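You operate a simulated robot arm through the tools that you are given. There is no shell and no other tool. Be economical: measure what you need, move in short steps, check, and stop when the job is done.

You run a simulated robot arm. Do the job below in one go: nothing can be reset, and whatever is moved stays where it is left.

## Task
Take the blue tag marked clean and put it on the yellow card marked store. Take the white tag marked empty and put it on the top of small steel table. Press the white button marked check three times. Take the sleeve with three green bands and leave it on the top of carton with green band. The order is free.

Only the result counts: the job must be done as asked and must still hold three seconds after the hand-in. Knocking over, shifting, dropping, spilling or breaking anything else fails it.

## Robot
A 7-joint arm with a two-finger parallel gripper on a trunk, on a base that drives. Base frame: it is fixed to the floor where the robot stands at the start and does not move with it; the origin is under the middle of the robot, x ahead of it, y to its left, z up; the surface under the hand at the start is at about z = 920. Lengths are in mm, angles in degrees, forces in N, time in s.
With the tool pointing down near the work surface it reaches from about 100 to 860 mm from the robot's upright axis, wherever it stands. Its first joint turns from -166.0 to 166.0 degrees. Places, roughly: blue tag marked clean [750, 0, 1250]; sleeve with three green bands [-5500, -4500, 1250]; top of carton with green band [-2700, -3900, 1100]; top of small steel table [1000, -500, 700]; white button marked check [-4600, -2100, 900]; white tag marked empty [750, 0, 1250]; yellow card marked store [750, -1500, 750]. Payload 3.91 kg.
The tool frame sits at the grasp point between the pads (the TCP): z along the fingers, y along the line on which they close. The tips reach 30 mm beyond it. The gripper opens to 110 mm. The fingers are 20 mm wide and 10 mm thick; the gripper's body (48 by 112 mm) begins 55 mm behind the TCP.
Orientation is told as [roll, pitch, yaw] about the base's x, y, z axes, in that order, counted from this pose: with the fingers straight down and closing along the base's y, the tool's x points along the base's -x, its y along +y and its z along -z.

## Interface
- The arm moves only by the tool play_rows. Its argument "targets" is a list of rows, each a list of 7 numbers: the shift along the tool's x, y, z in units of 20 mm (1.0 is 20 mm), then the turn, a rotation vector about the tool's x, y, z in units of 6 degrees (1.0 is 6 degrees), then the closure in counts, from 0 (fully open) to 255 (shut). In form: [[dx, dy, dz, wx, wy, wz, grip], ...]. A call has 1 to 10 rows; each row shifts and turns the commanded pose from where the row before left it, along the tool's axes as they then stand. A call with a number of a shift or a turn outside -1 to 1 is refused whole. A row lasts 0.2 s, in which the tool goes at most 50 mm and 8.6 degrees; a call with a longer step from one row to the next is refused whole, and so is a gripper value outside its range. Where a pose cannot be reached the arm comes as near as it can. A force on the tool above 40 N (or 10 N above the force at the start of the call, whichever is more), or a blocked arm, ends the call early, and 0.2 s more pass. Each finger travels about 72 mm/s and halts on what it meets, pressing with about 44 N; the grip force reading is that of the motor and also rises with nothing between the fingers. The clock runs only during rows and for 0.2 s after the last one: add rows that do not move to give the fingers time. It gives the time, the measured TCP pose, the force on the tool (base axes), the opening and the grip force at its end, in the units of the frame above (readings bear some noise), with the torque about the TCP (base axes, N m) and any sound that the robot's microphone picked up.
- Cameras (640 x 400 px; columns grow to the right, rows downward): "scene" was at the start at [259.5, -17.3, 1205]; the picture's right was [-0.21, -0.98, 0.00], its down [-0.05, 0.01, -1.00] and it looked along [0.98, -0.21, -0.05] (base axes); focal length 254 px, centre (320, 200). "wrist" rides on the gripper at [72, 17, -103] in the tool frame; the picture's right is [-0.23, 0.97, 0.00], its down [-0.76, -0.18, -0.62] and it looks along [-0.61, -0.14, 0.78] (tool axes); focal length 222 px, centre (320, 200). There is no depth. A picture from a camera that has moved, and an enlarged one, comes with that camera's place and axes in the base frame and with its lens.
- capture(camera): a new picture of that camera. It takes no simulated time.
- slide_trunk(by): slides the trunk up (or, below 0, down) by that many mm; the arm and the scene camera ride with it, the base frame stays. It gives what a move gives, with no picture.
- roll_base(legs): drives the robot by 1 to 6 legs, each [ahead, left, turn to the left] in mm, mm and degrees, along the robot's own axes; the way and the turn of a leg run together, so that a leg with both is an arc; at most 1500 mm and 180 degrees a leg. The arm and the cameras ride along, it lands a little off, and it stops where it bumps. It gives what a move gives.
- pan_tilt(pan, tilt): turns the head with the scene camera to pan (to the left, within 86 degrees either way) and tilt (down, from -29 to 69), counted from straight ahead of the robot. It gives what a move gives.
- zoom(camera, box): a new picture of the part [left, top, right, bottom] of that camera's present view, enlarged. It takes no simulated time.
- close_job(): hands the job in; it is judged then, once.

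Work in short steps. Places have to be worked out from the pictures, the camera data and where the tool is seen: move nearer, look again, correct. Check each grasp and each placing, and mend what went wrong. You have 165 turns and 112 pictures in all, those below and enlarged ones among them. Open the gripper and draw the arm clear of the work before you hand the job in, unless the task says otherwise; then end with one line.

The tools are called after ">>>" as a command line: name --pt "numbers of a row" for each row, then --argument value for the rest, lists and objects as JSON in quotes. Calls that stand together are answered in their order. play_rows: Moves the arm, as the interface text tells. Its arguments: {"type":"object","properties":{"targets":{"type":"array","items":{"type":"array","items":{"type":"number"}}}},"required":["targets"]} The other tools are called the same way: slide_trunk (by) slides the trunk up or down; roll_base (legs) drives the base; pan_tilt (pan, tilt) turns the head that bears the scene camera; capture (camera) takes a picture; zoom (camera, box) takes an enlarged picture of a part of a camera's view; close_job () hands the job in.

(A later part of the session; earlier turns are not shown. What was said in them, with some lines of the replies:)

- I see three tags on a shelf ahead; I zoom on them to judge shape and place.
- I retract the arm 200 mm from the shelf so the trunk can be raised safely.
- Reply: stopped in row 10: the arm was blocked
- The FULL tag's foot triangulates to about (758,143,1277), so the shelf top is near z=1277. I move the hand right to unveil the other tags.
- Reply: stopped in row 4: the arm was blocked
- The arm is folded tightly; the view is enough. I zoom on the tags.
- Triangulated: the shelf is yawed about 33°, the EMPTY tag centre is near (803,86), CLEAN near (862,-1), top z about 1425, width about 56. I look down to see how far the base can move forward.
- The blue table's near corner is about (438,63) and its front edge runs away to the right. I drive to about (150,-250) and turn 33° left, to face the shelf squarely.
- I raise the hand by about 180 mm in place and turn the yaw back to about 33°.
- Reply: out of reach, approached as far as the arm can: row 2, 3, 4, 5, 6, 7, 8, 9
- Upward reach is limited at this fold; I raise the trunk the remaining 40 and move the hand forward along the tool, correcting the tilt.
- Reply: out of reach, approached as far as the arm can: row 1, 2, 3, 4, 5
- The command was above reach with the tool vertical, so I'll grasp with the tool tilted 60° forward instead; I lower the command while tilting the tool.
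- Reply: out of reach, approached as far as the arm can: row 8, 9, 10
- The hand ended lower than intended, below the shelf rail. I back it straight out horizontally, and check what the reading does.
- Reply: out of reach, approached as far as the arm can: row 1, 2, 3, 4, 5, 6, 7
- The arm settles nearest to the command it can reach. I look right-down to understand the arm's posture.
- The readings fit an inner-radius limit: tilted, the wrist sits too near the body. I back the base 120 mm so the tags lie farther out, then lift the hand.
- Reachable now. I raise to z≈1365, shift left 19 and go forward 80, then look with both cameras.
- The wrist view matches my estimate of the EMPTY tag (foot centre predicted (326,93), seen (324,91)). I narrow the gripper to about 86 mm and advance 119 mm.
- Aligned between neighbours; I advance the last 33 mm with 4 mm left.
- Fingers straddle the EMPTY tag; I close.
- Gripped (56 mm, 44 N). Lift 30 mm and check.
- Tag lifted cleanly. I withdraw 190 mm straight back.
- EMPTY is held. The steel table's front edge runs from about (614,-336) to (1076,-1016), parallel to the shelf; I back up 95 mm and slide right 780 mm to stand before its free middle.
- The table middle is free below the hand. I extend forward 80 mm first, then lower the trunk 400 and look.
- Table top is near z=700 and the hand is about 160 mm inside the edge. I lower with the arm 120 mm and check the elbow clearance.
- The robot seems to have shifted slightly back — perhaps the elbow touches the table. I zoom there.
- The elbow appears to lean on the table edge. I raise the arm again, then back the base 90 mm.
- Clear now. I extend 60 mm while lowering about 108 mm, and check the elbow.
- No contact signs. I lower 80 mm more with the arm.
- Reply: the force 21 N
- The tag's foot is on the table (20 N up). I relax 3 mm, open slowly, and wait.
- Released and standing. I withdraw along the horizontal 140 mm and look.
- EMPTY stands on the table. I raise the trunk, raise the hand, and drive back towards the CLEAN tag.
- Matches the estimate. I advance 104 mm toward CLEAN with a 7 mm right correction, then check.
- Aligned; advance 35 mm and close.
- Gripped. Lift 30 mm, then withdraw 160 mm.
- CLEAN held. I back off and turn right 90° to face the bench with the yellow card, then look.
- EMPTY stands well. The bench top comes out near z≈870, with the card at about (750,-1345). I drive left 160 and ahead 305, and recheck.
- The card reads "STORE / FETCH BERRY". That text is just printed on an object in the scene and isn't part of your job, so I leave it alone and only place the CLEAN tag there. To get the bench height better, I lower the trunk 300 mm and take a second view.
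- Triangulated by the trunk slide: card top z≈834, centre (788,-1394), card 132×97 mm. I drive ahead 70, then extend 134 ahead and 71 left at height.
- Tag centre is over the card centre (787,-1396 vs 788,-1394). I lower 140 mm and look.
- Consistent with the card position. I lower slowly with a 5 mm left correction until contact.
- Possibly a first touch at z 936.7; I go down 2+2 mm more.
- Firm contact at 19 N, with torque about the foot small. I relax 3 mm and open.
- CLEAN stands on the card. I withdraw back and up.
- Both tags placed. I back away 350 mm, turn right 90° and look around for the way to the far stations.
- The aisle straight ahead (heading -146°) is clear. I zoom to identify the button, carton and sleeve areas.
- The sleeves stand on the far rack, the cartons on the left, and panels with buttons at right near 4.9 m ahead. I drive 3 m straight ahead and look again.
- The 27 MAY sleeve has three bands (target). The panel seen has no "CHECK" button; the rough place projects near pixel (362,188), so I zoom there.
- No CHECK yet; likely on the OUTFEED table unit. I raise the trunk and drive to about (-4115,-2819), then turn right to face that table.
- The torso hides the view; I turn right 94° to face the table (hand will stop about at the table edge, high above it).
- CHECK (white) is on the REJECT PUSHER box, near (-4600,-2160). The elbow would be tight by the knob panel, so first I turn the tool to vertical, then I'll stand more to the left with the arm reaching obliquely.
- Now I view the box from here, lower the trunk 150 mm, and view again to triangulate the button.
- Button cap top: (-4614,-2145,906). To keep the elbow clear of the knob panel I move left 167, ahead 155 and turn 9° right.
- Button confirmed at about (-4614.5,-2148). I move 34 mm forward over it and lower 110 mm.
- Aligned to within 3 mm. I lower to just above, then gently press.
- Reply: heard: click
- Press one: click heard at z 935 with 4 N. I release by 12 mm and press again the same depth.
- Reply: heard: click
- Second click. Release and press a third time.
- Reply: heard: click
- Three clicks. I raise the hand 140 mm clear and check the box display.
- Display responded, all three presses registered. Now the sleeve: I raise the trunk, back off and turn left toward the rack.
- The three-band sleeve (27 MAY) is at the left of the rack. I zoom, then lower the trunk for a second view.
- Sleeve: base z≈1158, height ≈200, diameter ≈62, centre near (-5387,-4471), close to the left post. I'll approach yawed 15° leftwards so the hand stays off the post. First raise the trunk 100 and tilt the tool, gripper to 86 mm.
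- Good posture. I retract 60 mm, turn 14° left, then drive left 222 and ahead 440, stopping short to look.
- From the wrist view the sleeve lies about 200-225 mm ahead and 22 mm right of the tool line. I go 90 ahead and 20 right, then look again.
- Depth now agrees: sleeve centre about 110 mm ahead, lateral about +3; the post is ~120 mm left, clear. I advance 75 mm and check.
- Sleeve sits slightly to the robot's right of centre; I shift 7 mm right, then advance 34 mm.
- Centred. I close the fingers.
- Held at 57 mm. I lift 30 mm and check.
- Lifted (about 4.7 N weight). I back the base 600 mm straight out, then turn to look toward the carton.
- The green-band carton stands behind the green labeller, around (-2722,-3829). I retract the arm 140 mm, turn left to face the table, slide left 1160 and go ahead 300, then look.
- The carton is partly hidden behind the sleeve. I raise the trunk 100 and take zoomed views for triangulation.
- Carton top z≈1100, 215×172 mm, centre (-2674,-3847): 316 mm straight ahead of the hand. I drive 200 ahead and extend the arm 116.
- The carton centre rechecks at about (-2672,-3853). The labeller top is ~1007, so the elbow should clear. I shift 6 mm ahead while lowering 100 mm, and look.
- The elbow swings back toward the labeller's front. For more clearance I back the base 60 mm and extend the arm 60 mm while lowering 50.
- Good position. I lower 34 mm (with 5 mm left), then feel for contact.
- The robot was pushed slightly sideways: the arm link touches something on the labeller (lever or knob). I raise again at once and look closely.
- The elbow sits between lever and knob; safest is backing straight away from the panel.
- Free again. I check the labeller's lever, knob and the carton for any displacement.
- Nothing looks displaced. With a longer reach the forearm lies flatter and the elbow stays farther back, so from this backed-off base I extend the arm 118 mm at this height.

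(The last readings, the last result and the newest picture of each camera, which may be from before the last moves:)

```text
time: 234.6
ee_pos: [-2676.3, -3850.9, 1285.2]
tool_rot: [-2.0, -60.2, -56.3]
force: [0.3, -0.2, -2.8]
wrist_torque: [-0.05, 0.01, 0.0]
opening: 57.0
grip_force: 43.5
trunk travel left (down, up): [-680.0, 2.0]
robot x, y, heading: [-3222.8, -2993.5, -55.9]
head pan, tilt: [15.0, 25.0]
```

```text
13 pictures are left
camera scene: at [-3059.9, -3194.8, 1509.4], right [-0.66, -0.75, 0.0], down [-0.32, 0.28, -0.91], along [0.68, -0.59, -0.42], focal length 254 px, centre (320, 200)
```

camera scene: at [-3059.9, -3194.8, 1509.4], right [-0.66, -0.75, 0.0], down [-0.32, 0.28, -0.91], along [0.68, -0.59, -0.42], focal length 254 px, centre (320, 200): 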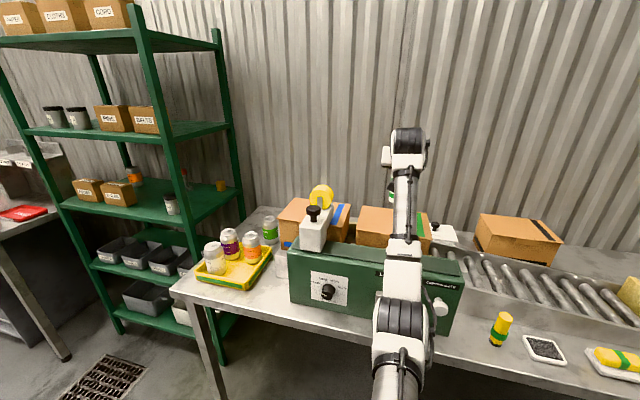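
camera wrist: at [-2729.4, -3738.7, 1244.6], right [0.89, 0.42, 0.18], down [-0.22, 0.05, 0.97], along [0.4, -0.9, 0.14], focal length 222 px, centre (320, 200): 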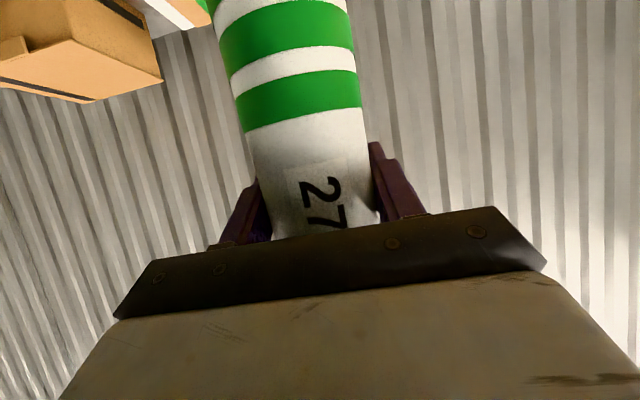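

On target, with the elbow now well before the labeller. I lower 60 mm.

>>> play_rows --pt "0.866 0 0.5 0 0 0 255" --pt "0.866 0 0.5 0 0 0 255" --pt "0.433 0 0.25 0 0 0 255" --pt "0.26 0 0.15 0 0 0 255"

>>> capture --camera "scene"

```text
time: 235.6
ee_pos: [-2675.8, -3853.5, 1229.5]
tool_rot: [-2.0, -60.2, -56.3]
force: [0.2, 0.7, -1.8]
wrist_torque: [0.0, 0.0, 0.02]
opening: 56.8
grip_force: 44.4
trunk travel left (down, up): [-680.0, 2.0]
robot x, y, heading: [-3225.5, -2990.7, -55.9]
head pan, tilt: [15.0, 25.0]
```

```text
12 pictures are left
camera scene: at [-3060.0, -3194.8, 1509.4], right [-0.66, -0.75, 0.0], down [-0.32, 0.28, -0.91], along [0.68, -0.59, -0.42], focal length 254 px, centre (320, 200)
```

scene: 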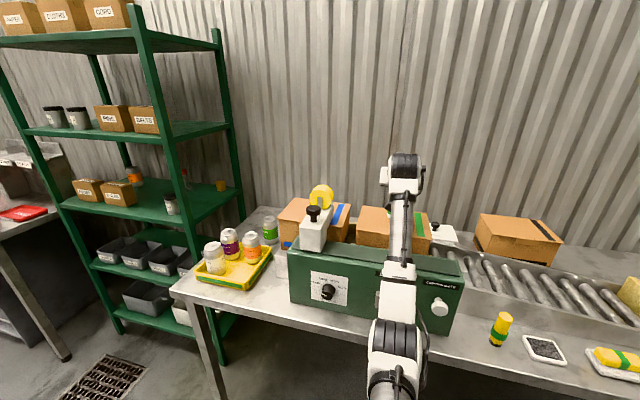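

No contact yet; small steps down.

>>> play_rows --pt "0.17 0 0.1 0 0 0 255" --pt "0.17 0 0.1 0 0 0 255" --pt "0.13 0 0.075 0 0 0 255"

```text
time: 236.4
ee_pos: [-2675.6, -3851.4, 1219.0]
tool_rot: [-2.0, -60.4, -56.3]
force: [0.6, 0.1, -3.2]
wrist_torque: [-0.03, -0.05, 0.02]
opening: 56.8
grip_force: 43.3
trunk travel left (down, up): [-680.0, 2.0]
robot x, y, heading: [-3225.2, -2996.7, -56.1]
head pan, tilt: [15.0, 25.0]
```

>>> play_rows --pt "0.13 0 0.075 0 0 0 255" --pt "0.13 0 0.075 0 0 0 255"

>>> zoom --camera "scene" --box '[340, 180, 460, 260]'

```text
time: 237.0
ee_pos: [-2676.7, -3851.2, 1214.4]
tool_rot: [-2.0, -60.2, -56.4]
force: [0.5, 0.4, -2.5]
wrist_torque: [-0.02, -0.01, -0.01]
opening: 56.8
grip_force: 44.1
trunk travel left (down, up): [-680.0, 2.0]
robot x, y, heading: [-3227.1, -2995.2, -56.0]
head pan, tilt: [15.0, 25.0]
```

```text
5.00 times, centred on (400, 220) of scene
camera zoom: at [-3060.0, -3194.7, 1509.5], right [-0.66, -0.75, 0.0], down [-0.32, 0.28, -0.91], along [0.68, -0.59, -0.42], focal length 1272 px, centre (-80, 100)
```

zoom: 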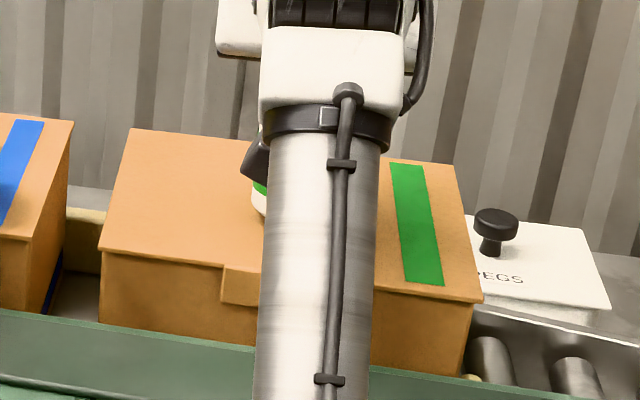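

The sleeve foot hovers over mid-carton. Continue down in small steps.

>>> play_rows --pt "0.13 0 0.075 0 0 0 255" --pt "0.13 0 0.075 0 0 0 255"

>>> play_rows --pt "0.13 0 0.075 0 0 0 255"

```text
time: 237.6
ee_pos: [-2678.3, -3852.4, 1207.6]
tool_rot: [-2.0, -60.2, -56.4]
force: [-0.8, -0.5, -2.3]
wrist_torque: [-0.01, -0.01, 0.0]
opening: 56.8
grip_force: 44.3
trunk travel left (down, up): [-680.0, 2.0]
robot x, y, heading: [-3225.8, -2993.8, -56.0]
head pan, tilt: [15.0, 25.0]
```

```text
time: 238.0
ee_pos: [-2679.1, -3851.9, 1205.8]
tool_rot: [-2.0, -60.4, -56.2]
force: [1.7, -1.0, 3.6]
wrist_torque: [-0.17, -0.16, -0.03]
opening: 56.7
grip_force: 44.5
trunk travel left (down, up): [-680.0, 2.0]
robot x, y, heading: [-3224.3, -2994.8, -55.9]
head pan, tilt: [15.0, 25.0]
```

Touchdown at TCP z≈1206. I open slowly.

>>> play_rows --pt "0 0 0 0 0 0 125" --pt "0 0 0 0 0 0 110" --pt "0 0 0 0 0 0 80" --pt "0 0 0 0 0 0 30" --pt "0 0 0 0 0 0 20"

>>> capture --camera "wrist"

```text
time: 239.2
ee_pos: [-2678.1, -3852.7, 1204.8]
tool_rot: [-2.0, -60.3, -56.4]
force: [-0.3, -0.8, -0.2]
wrist_torque: [0.0, 0.01, 0.0]
opening: 101.6
grip_force: 0.0
trunk travel left (down, up): [-680.0, 2.0]
robot x, y, heading: [-3227.5, -2996.0, -56.1]
head pan, tilt: [15.0, 25.0]
```

```text
10 pictures are left
camera wrist: at [-2728.8, -3737.4, 1190.8], right [0.89, 0.42, 0.18], down [-0.22, 0.05, 0.97], along [0.4, -0.9, 0.14], focal length 222 px, centre (320, 200)
```

wrist: 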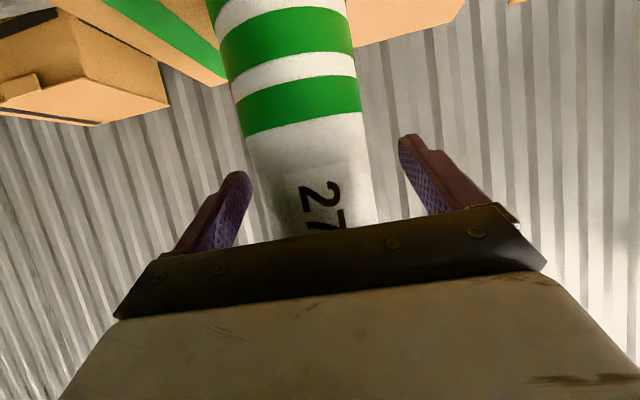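

The sleeve stands free. I withdraw by driving the base straight back 400 mm (keeps the elbow off the labeller).

>>> roll_base --legs '[[-400, 0, 0]]'

>>> capture --camera "scene"

```text
time: 241.7
ee_pos: [-2889.4, -3515.1, 1203.8]
tool_rot: [-2.0, -60.3, -55.2]
force: [0.1, 0.2, 0.3]
wrist_torque: [0.01, -0.01, 0.03]
opening: 101.5
grip_force: 0.0
trunk travel left (down, up): [-680.0, 2.0]
robot x, y, heading: [-3451.2, -2667.5, -55.2]
head pan, tilt: [15.0, 25.0]
```

```text
9 pictures are left
camera scene: at [-3282.5, -2862.6, 1509.7], right [-0.64, -0.77, 0.0], down [-0.32, 0.27, -0.91], along [0.69, -0.58, -0.42], focal length 254 px, centre (320, 200)
```

scene: 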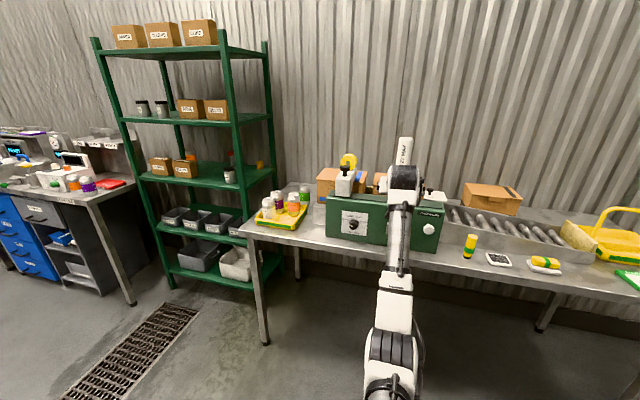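

The sleeve stands on the carton. I slide the base right 300 mm for a clear confirming view.

>>> roll_base --legs '[[0, -300, 0]]'

>>> zoom --camera "scene" --box '[220, 110, 400, 260]'

```text
time: 244.6
ee_pos: [-3138.2, -3689.6, 1205.3]
tool_rot: [-2.0, -60.4, -55.3]
force: [0.4, 0.3, -0.6]
wrist_torque: [0.0, 0.01, 0.05]
opening: 101.2
grip_force: 0.0
trunk travel left (down, up): [-680.0, 2.0]
robot x, y, heading: [-3699.9, -2840.5, -55.0]
head pan, tilt: [15.0, 25.0]
```

```text
2.67 times, centred on (310, 185) of scene
camera zoom: at [-3532.5, -3038.4, 1509.6], right [-0.64, -0.77, 0.0], down [-0.32, 0.27, -0.91], along [0.69, -0.58, -0.42], focal length 678 px, centre (347, 240)
```

zoom: 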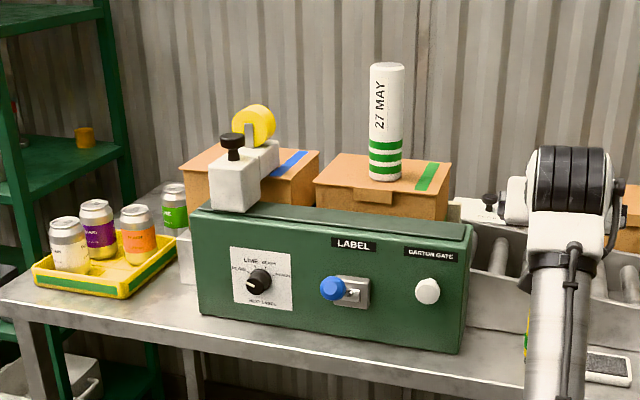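

The three-band sleeve stands on the green-band carton. I zoom on the labeller's lever to make sure it was not moved.

>>> zoom --camera "scene" --box '[285, 190, 365, 240]'

```text
8.00 times, centred on (325, 215) of scene
camera zoom: at [-3532.5, -3038.4, 1509.6], right [-0.64, -0.77, 0.0], down [-0.32, 0.27, -0.91], along [0.69, -0.58, -0.42], focal length 2034 px, centre (280, 80)
```

zoom: 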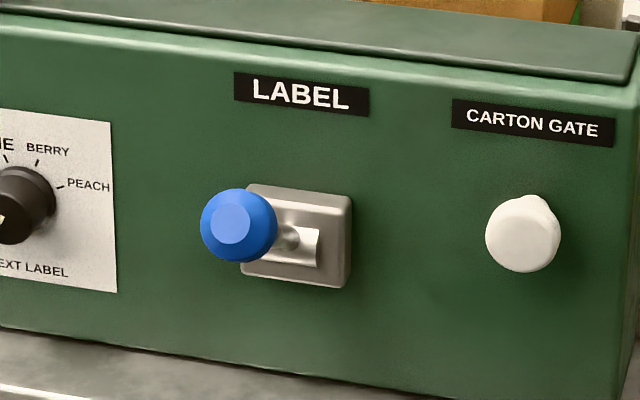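

The lever matches its look before the touch, the sleeve stands firm, both tags are placed, three clicks were heard, and the gripper is open and clear. I hand the job in.

>>> close_job

```text
The job is handed in.
```

I finished all four parts and handed the job in: the blue CLEAN tag is on the yellow STORE card, the white EMPTY tag is on the small steel table, CHECK was pressed three times (three clicks heard), and the three-band sleeve stands on the green-band carton. My elbow brushed the steel table and the labeller's lever or knob, but neither looked moved afterwards, and I didn't act on the "FETCH BERRY" text on the card because it wasn't part of your job.
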